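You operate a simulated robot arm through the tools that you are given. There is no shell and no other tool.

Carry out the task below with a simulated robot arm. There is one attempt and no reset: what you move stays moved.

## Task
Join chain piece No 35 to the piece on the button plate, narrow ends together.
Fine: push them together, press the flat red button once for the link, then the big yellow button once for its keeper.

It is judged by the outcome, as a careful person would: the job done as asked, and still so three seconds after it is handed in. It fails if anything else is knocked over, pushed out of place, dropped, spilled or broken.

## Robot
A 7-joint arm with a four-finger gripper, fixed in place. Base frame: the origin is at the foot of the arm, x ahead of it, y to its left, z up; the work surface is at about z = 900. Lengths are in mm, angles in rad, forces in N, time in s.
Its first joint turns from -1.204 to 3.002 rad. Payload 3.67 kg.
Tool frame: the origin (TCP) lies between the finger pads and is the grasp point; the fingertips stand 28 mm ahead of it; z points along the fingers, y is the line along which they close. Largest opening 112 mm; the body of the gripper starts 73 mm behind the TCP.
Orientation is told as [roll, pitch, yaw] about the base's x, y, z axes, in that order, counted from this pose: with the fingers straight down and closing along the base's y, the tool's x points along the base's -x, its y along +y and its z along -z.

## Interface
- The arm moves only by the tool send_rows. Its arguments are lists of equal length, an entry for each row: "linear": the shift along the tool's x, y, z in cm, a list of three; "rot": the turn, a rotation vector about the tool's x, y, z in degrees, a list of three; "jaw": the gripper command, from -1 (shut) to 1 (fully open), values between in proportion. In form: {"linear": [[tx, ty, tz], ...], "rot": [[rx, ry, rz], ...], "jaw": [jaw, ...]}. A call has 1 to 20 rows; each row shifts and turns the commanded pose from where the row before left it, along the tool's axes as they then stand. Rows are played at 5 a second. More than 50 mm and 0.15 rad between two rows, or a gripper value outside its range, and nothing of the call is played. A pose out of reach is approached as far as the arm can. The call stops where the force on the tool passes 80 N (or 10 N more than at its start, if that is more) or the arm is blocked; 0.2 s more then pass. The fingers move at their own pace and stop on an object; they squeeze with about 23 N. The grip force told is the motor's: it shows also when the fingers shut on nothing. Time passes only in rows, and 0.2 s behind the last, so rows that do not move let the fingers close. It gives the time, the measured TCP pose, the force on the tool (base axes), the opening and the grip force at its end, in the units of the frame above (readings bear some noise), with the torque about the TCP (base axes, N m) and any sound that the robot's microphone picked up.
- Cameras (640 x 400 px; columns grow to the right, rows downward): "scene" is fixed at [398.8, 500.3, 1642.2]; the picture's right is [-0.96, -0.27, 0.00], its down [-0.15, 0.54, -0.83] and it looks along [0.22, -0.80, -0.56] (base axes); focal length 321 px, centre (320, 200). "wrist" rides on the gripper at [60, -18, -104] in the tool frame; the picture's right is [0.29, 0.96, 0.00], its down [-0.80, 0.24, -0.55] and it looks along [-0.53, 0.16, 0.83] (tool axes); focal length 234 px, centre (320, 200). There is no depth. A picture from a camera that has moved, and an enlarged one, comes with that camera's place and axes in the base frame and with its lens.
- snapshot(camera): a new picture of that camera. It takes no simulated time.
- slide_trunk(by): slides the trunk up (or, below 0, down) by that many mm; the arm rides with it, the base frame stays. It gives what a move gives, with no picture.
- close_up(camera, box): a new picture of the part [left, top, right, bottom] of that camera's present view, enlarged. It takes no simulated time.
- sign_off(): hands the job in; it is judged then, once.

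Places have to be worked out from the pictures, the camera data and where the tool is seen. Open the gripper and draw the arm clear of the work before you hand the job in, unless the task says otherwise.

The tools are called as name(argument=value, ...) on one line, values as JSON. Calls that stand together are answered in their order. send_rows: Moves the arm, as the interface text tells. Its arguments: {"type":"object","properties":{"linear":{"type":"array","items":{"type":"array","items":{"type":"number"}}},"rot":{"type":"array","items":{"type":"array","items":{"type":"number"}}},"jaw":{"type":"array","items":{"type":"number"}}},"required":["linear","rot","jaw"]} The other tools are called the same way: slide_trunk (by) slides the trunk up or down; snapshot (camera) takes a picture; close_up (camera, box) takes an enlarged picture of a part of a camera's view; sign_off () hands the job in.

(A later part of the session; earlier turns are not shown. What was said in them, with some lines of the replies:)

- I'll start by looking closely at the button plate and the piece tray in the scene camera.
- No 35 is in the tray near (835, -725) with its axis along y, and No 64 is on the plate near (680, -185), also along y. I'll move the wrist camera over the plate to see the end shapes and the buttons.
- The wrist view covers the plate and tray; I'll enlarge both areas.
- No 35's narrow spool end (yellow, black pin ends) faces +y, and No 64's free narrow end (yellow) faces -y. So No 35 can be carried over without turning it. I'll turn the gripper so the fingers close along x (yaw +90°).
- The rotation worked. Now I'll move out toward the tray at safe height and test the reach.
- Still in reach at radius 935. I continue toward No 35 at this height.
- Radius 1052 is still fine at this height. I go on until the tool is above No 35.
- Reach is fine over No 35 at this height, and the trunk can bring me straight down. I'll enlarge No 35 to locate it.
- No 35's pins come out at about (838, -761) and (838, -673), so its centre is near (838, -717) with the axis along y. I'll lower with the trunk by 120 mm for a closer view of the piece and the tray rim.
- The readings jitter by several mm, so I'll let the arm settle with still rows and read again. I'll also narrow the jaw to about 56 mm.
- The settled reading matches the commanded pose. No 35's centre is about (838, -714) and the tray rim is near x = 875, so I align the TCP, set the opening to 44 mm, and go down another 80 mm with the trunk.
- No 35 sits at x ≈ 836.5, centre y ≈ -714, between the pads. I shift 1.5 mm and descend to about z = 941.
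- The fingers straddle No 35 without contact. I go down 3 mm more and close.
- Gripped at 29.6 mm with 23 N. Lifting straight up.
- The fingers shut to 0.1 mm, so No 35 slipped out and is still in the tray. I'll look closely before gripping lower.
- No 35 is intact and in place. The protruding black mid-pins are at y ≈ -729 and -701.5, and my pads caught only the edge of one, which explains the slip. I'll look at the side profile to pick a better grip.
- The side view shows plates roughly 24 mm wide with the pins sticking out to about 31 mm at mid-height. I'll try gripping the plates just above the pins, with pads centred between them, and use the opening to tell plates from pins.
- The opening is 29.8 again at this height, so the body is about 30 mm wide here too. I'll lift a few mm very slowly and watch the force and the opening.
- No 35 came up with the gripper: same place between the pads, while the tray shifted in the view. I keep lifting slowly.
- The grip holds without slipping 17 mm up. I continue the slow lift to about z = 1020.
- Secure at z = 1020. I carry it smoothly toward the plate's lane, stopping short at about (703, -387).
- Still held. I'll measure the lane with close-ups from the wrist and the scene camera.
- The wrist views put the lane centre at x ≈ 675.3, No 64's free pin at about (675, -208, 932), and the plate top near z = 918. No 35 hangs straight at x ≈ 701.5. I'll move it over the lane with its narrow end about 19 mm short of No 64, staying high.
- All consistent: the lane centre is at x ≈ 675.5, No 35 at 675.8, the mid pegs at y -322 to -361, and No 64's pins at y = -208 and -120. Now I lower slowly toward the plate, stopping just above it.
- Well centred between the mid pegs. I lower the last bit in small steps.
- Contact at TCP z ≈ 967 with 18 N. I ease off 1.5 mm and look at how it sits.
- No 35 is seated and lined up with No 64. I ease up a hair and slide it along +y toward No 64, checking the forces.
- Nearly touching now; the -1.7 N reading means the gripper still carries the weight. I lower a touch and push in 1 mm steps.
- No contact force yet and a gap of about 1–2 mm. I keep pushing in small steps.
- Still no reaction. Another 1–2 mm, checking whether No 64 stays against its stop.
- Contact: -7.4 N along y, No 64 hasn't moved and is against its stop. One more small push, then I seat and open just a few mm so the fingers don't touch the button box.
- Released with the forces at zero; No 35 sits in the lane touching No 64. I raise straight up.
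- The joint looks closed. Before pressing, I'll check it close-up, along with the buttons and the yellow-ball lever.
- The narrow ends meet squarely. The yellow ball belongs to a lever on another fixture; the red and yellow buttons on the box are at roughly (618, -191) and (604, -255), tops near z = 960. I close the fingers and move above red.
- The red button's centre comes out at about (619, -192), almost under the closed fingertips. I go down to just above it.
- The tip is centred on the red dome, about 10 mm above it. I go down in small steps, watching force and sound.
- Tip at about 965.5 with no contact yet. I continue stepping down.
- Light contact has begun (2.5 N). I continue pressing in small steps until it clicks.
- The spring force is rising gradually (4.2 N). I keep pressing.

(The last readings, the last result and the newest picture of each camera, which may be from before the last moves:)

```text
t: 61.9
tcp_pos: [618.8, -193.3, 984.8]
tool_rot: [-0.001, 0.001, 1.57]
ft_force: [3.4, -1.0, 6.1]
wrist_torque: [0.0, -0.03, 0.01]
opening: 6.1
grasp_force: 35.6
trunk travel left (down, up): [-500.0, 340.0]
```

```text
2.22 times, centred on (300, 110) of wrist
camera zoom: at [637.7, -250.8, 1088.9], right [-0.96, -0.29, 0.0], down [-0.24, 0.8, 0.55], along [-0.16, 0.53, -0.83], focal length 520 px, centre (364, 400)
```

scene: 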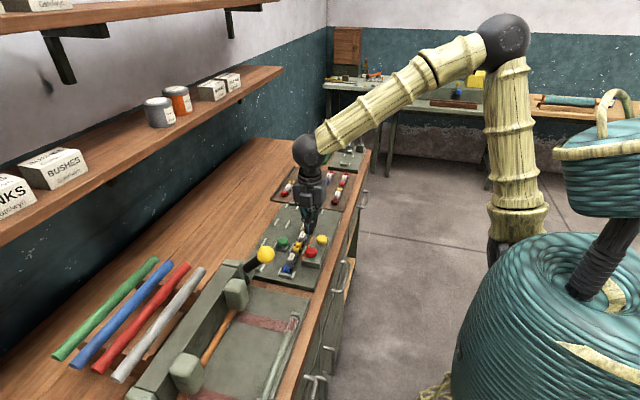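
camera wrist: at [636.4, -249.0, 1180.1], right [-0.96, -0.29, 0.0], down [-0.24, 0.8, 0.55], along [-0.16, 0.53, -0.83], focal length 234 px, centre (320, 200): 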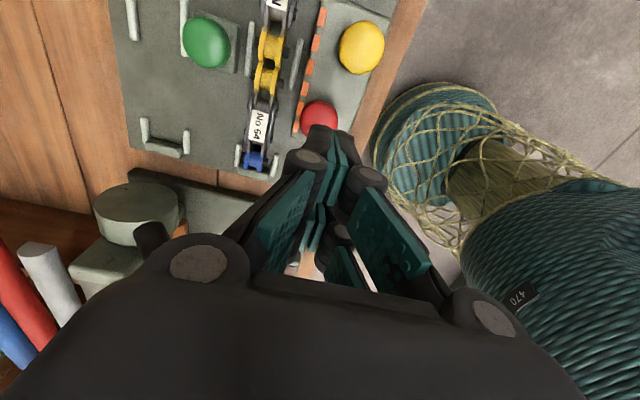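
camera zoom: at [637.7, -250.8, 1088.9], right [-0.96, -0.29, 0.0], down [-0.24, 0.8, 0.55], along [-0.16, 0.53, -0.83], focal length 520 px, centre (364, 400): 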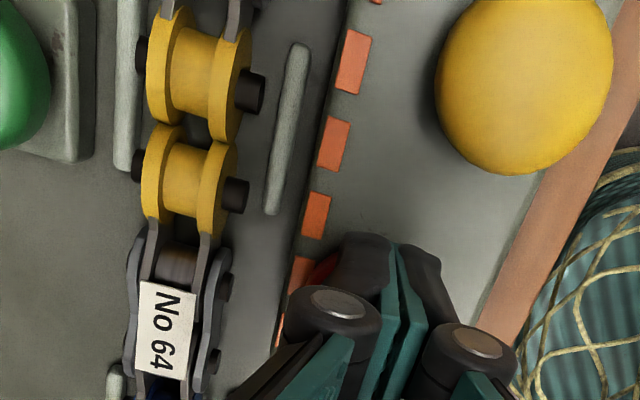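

The red button is going down. I keep pressing in 1 mm steps.

send_rows(linear=[[0, 0, 0.1], [0, 0, 0.1], [0, 0, 0]], rot=[[0, 0, 0], [0, 0, 0], [0, 0, 0]], jaw=[-1, -1, -1])

send_rows(linear=[[0, 0, 0.1], [0, 0, 0]], rot=[[0, 0, 0], [0, 0, 0]], jaw=[-1, -1])

```text
t: 62.7
tcp_pos: [618.9, -192.3, 982.2]
tool_rot: [0.0, 0.0, 1.57]
ft_force: [3.2, 0.1, 5.7]
wrist_torque: [-0.03, -0.1, -0.02]
opening: 6.0
grasp_force: 36.0
trunk travel left (down, up): [-500.0, 340.0]
```

```text
t: 63.3
tcp_pos: [619.3, -192.2, 981.2]
tool_rot: [0.0, 0.001, 1.571]
ft_force: [3.3, -1.8, 6.2]
wrist_torque: [-0.06, -0.07, -0.03]
opening: 6.0
grasp_force: 35.8
trunk travel left (down, up): [-500.0, 340.0]
```

Force has levelled off near 6 N with no sound. I look closely at the contact.

close_up(camera="scene", box=[300, 235, 325, 260])

close_up(camera="wrist", box=[260, 80, 380, 180])

```text
16.00 times, centred on (312, 248) of scene
camera zoom: at [398.8, 500.3, 1642.2], right [-0.96, -0.27, 0.0], down [-0.15, 0.54, -0.83], along [0.22, -0.8, -0.56], focal length 5129 px, centre (440, -560)
```

zoom: 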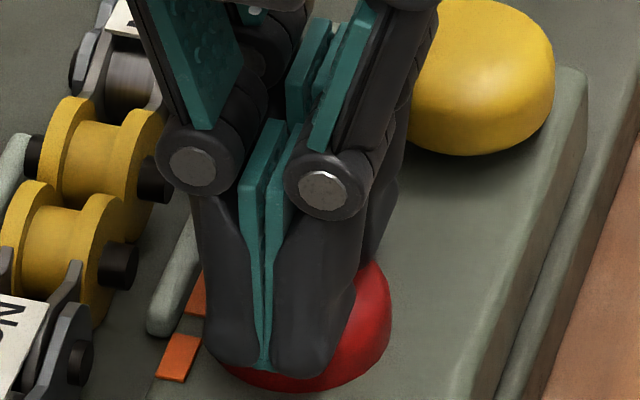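

```text
4.00 times, centred on (320, 130) of wrist
camera zoom: at [637.0, -250.4, 1085.6], right [-0.96, -0.29, 0.0], down [-0.24, 0.8, 0.55], along [-0.16, 0.53, -0.83], focal length 937 px, centre (320, 480)
```

zoom: 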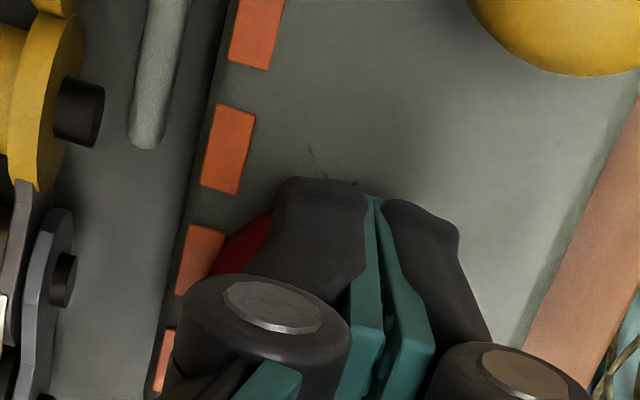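

Fingers are over the dome and it's still sinking. I continue down with force checks.

send_rows(linear=[[0, 0, 0.1], [0, 0, 0.1], [0, 0, 0]], rot=[[0, 0, 0], [0, 0, 0], [0, 0, 0]], jaw=[-1, -1, -1])

send_rows(linear=[[0, 0, 0.1], [0, 0, 0.1], [0, 0, 0]], rot=[[0, 0, 0], [0, 0, 0], [0, 0, 0]], jaw=[-1, -1, -1])

close_up(camera="scene", box=[285, 220, 335, 270])

```text
t: 64.1
tcp_pos: [619.2, -192.1, 980.1]
tool_rot: [0.0, 0.0, 1.573]
ft_force: [-1.0, 0.9, 7.4]
wrist_torque: [0.07, 0.06, 0.01]
opening: 5.9
grasp_force: 35.9
trunk travel left (down, up): [-500.0, 340.0]
heard: click
```

```text
t: 64.9
tcp_pos: [619.4, -191.5, 977.8]
tool_rot: [-0.004, 0.001, 1.57]
ft_force: [-0.4, 1.5, 12.0]
wrist_torque: [0.04, 0.08, 0.01]
opening: 6.0
grasp_force: 36.0
trunk travel left (down, up): [-500.0, 340.0]
```

```text
8.00 times, centred on (310, 245) of scene
camera zoom: at [398.8, 500.3, 1642.2], right [-0.96, -0.27, 0.0], down [-0.15, 0.54, -0.83], along [0.22, -0.8, -0.56], focal length 2565 px, centre (400, -160)
```

zoom: 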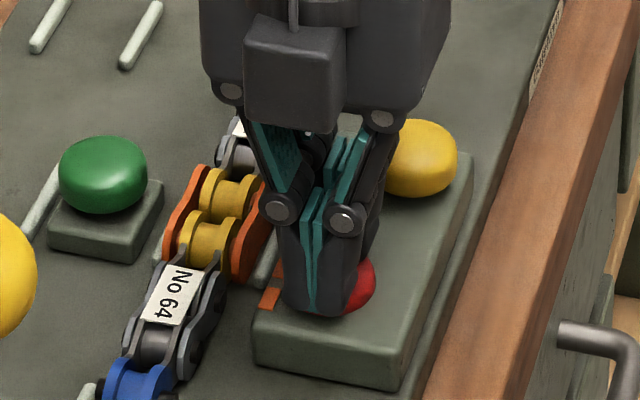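

Click: the orange link plates are now on the joint. I raise straight off the red button.

send_rows(linear=[[0, 0, -0.5], [0, 0, -1], [0, 0, -1.5], [0, 0, -1.5], [0, 0, -1.5], [0, 0, 0], [0, 0, 0]], rot=[[0, 0, 0], [0, 0, 0], [0, 0, 0], [0, 0, 0], [0, 0, 0], [0, 0, 0], [0, 0, 0]], jaw=[-1, -1, -1, -1, -1, -1, -1])

close_up(camera="scene", box=[280, 215, 335, 270])

close_up(camera="wrist", box=[200, 0, 400, 180])

```text
t: 66.5
tcp_pos: [620.8, -190.7, 1037.4]
tool_rot: [0.0, 0.001, 1.57]
ft_force: [0.0, -0.8, 0.0]
wrist_torque: [-0.02, 0.0, 0.0]
opening: 0.0
grasp_force: 35.1
trunk travel left (down, up): [-500.0, 340.0]
```

```text
7.27 times, centred on (308, 242) of scene
camera zoom: at [398.8, 500.3, 1642.2], right [-0.96, -0.27, 0.0], down [-0.15, 0.54, -0.83], along [0.22, -0.8, -0.56], focal length 2332 px, centre (411, -109)
```

zoom: 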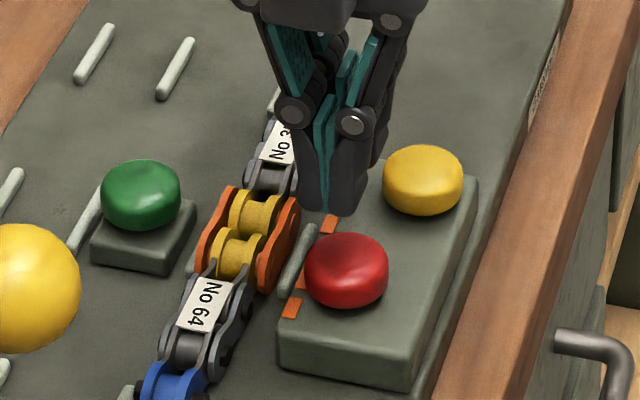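

```text
2.22 times, centred on (300, 90) of wrist
camera zoom: at [638.0, -249.3, 1141.7], right [-0.96, -0.29, 0.0], down [-0.24, 0.8, 0.55], along [-0.16, 0.53, -0.83], focal length 520 px, centre (364, 444)
```

zoom: 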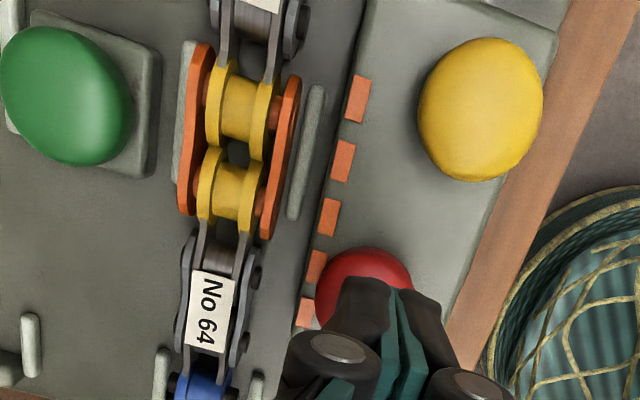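

The link is in place and the red button has popped back up. Yellow's centre is about (604, -256.5), so I move above it and look.

send_rows(linear=[[1, 0.25, 0], [1.5, 0.35, 0], [1.5, 0.35, 0], [1.5, 0.35, 0], [0.95, 0.25, 0], [0, 0, 1.5], [0, 0, 1.5], [0, 0, 0], [0, 0, 0]], rot=[[0, 0, 0], [0, 0, 0], [0, 0, 0], [0, 0, 0], [0, 0, 0], [0, 0, 0], [0, 0, 0], [0, 0, 0], [0, 0, 0]], jaw=[-1, -1, -1, -1, -1, -1, -1, -1, -1])

close_up(camera="scene", box=[285, 215, 340, 265])

close_up(camera="wrist", box=[220, 30, 400, 190])

```text
t: 68.5
tcp_pos: [603.8, -257.9, 1004.3]
tool_rot: [0.0, 0.001, 1.57]
ft_force: [-0.4, -0.3, 0.0]
wrist_torque: [0.04, 0.0, -0.01]
opening: 0.0
grasp_force: 35.4
trunk travel left (down, up): [-500.0, 340.0]
```

```text
8.00 times, centred on (312, 240) of scene
camera zoom: at [398.8, 500.3, 1642.2], right [-0.96, -0.27, 0.0], down [-0.15, 0.54, -0.83], along [0.22, -0.8, -0.56], focal length 2565 px, centre (380, -120)
```

zoom: 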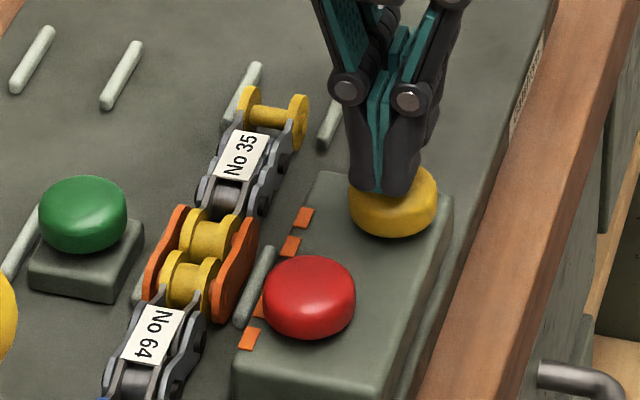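

```text
2.50 times, centred on (310, 110) of wrist
camera zoom: at [621.7, -315.6, 1109.8], right [-0.96, -0.29, 0.0], down [-0.24, 0.8, 0.55], along [-0.16, 0.53, -0.83], focal length 585 px, centre (345, 425)
```

zoom: 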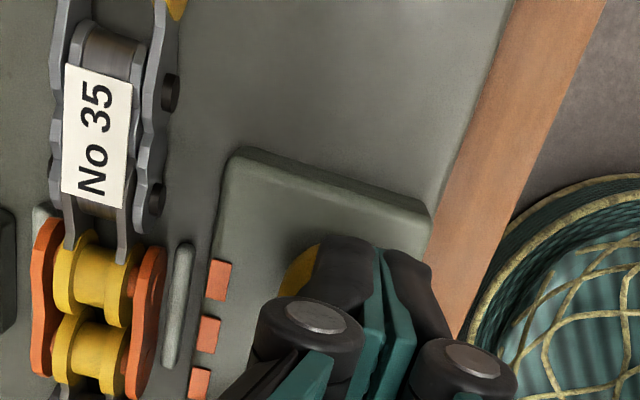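

The fingers sit about 3 mm too far to -y compared with the red approach, so I correct that and start pressing down in steps.

send_rows(linear=[[-0.3, -0.1, 0], [0, 0, 0.4], [0, 0, 0.4], [0, 0, 0.2], [0, 0, 0.2], [0, 0, 0]], rot=[[0, 0, 0], [0, 0, 0], [0, 0, 0], [0, 0, 0], [0, 0, 0], [0, 0, 0]], jaw=[-1, -1, -1, -1, -1, -1])

send_rows(linear=[[0, 0, 0.1], [0, 0, 0.1], [0, 0, 0.1], [0, 0, 0]], rot=[[0, 0, 0], [0, 0, 0], [0, 0, 0], [0, 0, 0]], jaw=[-1, -1, -1, -1])

send_rows(linear=[[0, 0, 0.1], [0, 0, 0.1], [0, 0, 0.1], [0, 0, 0]], rot=[[0, 0, 0], [0, 0, 0], [0, 0, 0], [0, 0, 0]], jaw=[-1, -1, -1, -1])

close_up(camera="scene", box=[285, 215, 340, 265])

```text
t: 69.9
tcp_pos: [603.9, -253.1, 995.1]
tool_rot: [0.002, 0.0, 1.57]
ft_force: [0.5, 0.3, 0.4]
wrist_torque: [0.01, 0.03, 0.02]
opening: 0.1
grasp_force: 35.4
trunk travel left (down, up): [-500.0, 340.0]
```

```text
t: 70.9
tcp_pos: [604.6, -251.3, 991.8]
tool_rot: [0.0, 0.001, 1.571]
ft_force: [-0.1, -1.0, 1.6]
wrist_torque: [-0.03, 0.01, -0.04]
opening: 6.0
grasp_force: 35.9
trunk travel left (down, up): [-500.0, 340.0]
```

```text
t: 71.9
tcp_pos: [603.4, -253.8, 989.5]
tool_rot: [0.001, 0.0, 1.57]
ft_force: [0.8, 0.6, 1.8]
wrist_torque: [0.01, 0.01, 0.0]
opening: 5.9
grasp_force: 36.6
trunk travel left (down, up): [-500.0, 340.0]
```

```text
8.00 times, centred on (312, 240) of scene
camera zoom: at [398.8, 500.3, 1642.2], right [-0.96, -0.27, 0.0], down [-0.15, 0.54, -0.83], along [0.22, -0.8, -0.56], focal length 2565 px, centre (380, -120)
```

zoom: 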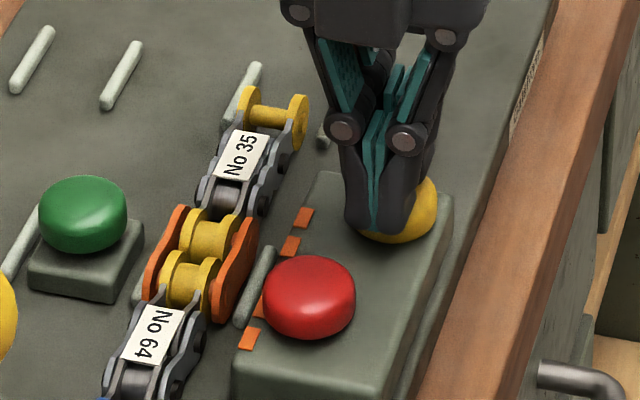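

The yellow button is in contact and behaving like the red one did. I continue pressing in small steps.

send_rows(linear=[[0, 0, 0.1], [0, 0, 0.1], [0, 0, 0.1], [0, 0, 0]], rot=[[0, 0, 0], [0, 0, 0], [0, 0, 0], [0, 0, 0]], jaw=[-1, -1, -1, -1])

send_rows(linear=[[0, 0, 0.1], [0, 0, 0.1], [0, 0, 0.1], [0, 0, 0]], rot=[[0, 0, 0], [0, 0, 0], [0, 0, 0], [0, 0, 0]], jaw=[-1, -1, -1, -1])

send_rows(linear=[[0, 0, 0.1], [0, 0, 0.1], [0, 0, 0]], rot=[[0, 0, 0], [0, 0, 0], [0, 0, 0]], jaw=[-1, -1, -1])

```text
t: 72.9
tcp_pos: [603.7, -253.8, 986.0]
tool_rot: [0.001, 0.001, 1.573]
ft_force: [-2.2, 0.6, 4.3]
wrist_torque: [0.07, 0.06, -0.03]
opening: 6.0
grasp_force: 36.4
trunk travel left (down, up): [-500.0, 340.0]
```

```text
t: 73.9
tcp_pos: [604.2, -254.2, 983.7]
tool_rot: [0.0, 0.001, 1.572]
ft_force: [-2.5, -2.1, 4.8]
wrist_torque: [-0.07, 0.07, -0.03]
opening: 6.1
grasp_force: 36.1
trunk travel left (down, up): [-500.0, 340.0]
```

```text
t: 74.7
tcp_pos: [605.2, -252.9, 980.5]
tool_rot: [0.0, 0.001, 1.571]
ft_force: [-0.3, -3.0, 7.7]
wrist_torque: [-0.03, 0.02, 0.0]
opening: 6.0
grasp_force: 36.1
trunk travel left (down, up): [-500.0, 340.0]
```

No click yet at the depth where red clicked. Another 1–2 mm.

send_rows(linear=[[0, 0, 0.1], [0, 0, 0]], rot=[[0, 0, 0], [0, 0, 0]], jaw=[-1, -1])

close_up(camera="scene", box=[285, 215, 340, 265])

```text
t: 75.3
tcp_pos: [605.1, -253.6, 981.2]
tool_rot: [0.0, -0.001, 1.57]
ft_force: [0.7, -2.5, 8.3]
wrist_torque: [-0.07, -0.01, 0.01]
opening: 5.9
grasp_force: 35.2
trunk travel left (down, up): [-500.0, 340.0]
heard: click
```

```text
8.00 times, centred on (312, 240) of scene
camera zoom: at [398.8, 500.3, 1642.2], right [-0.96, -0.27, 0.0], down [-0.15, 0.54, -0.83], along [0.22, -0.8, -0.56], focal length 2565 px, centre (380, -120)
```

zoom: 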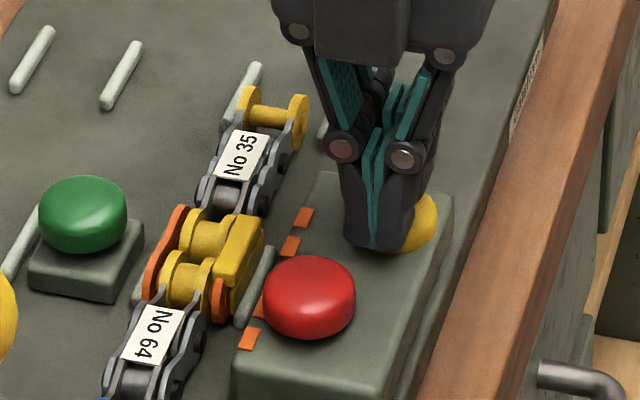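

Click: the yellow keeper is now on the link. I raise straight off the button, then open the gripper and draw the arm clear.

send_rows(linear=[[0, 0, -0.5], [0, 0, -1], [0, 0, -2], [0, 0, -3], [0, 0, -3], [0, 0, -3], [0, 0, -3], [0, 0, -2], [0, 0, 0]], rot=[[0, 0, 0], [0, 0, 0], [0, 0, 0], [0, 0, 0], [0, 0, 0], [0, 0, 0], [0, 0, 0], [0, 0, 0], [0, 0, 0]], jaw=[-1, -1, -1, -1, -1, -1, -1, 0, 0.5])

send_rows(linear=[[0, 2, -1], [0, 3, -1], [0, 3, -1], [0, 3, -1], [0, 2, 0], [0, 0, 0], [0, 0, 0]], rot=[[0, 0, 0], [0, 0, 0], [0, 0, 0], [0, 0, 0], [0, 0, 0], [0, 0, 0], [0, 0, 0]], jaw=[0.5, 0.5, 0.5, 0.5, 0.5, 0.5, 0.5])

snapshot(camera="scene")

close_up(camera="scene", box=[270, 210, 340, 280])

close_up(camera="scene", box=[265, 150, 365, 215])

```text
t: 77.3
tcp_pos: [604.8, -254.6, 1153.6]
tool_rot: [0.001, 0.0, 1.571]
ft_force: [0.9, -0.2, 0.1]
wrist_torque: [0.04, -0.01, 0.0]
opening: 84.1
grasp_force: 0.4
trunk travel left (down, up): [-500.0, 340.0]
```

```text
t: 78.9
tcp_pos: [475.4, -253.3, 1196.0]
tool_rot: [0.0, 0.001, 1.57]
ft_force: [-0.5, 0.1, 0.9]
wrist_torque: [0.04, -0.01, 0.0]
opening: 83.9
grasp_force: 0.0
trunk travel left (down, up): [-500.0, 340.0]
```

```text
taken
```

scene: 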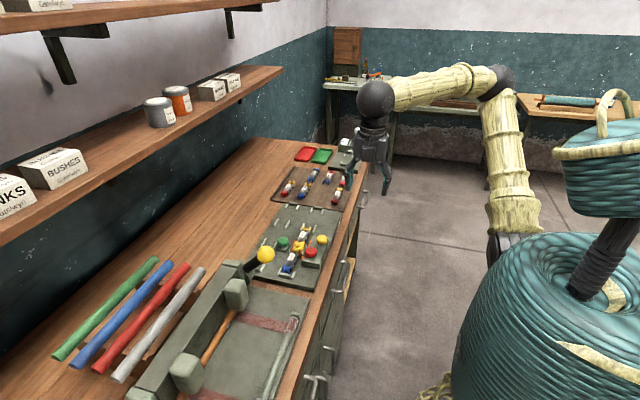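

```text
5.71 times, centred on (305, 245) of scene
camera zoom: at [398.8, 500.3, 1642.2], right [-0.96, -0.27, 0.0], down [-0.15, 0.54, -0.83], along [0.22, -0.8, -0.56], focal length 1832 px, centre (406, -57)
```

zoom: 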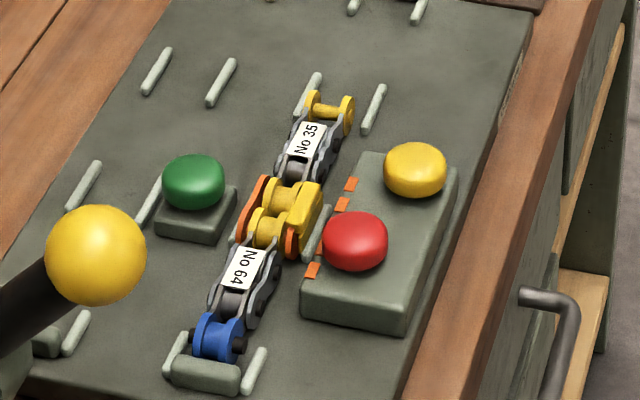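

```text
6.15 times, centred on (315, 182) of scene
camera zoom: at [398.8, 500.3, 1642.2], right [-0.96, -0.27, 0.0], down [-0.15, 0.54, -0.83], along [0.22, -0.8, -0.56], focal length 1973 px, centre (351, 308)
```

zoom: 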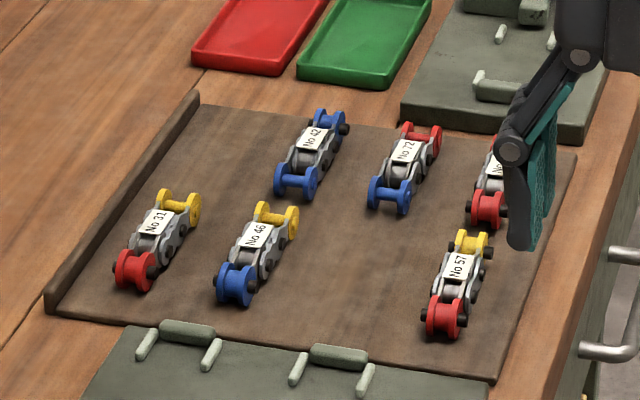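

No 35 and No 64 are joined narrow end to narrow end, with the orange link and the yellow keeper on. The other pieces are undisturbed, the gripper is open and the arm is clear, so I hand the job in.

sign_off()

```text
The job is handed in.
```

Chain piece No 35 is joined to No 64 on the button plate, narrow ends together. The orange link and its yellow keeper are both on.

- **Joining:** I set No 35 in the lane and pushed it against No 64 until I felt contact. No 64 stayed against its end stop.
- **Buttons:** I pressed red once, then yellow once. Each gave one click, and the link and then the keeper appeared.
- **Slip:** My first grip on No 35 slipped as I lifted. It stayed in its place in the tray and showed no damage. The second grip held all the way to the plate.

In the last pictures the other pieces are where they were, and nothing else was knocked or moved. The gripper was open and the arm clear when I handed the job in.
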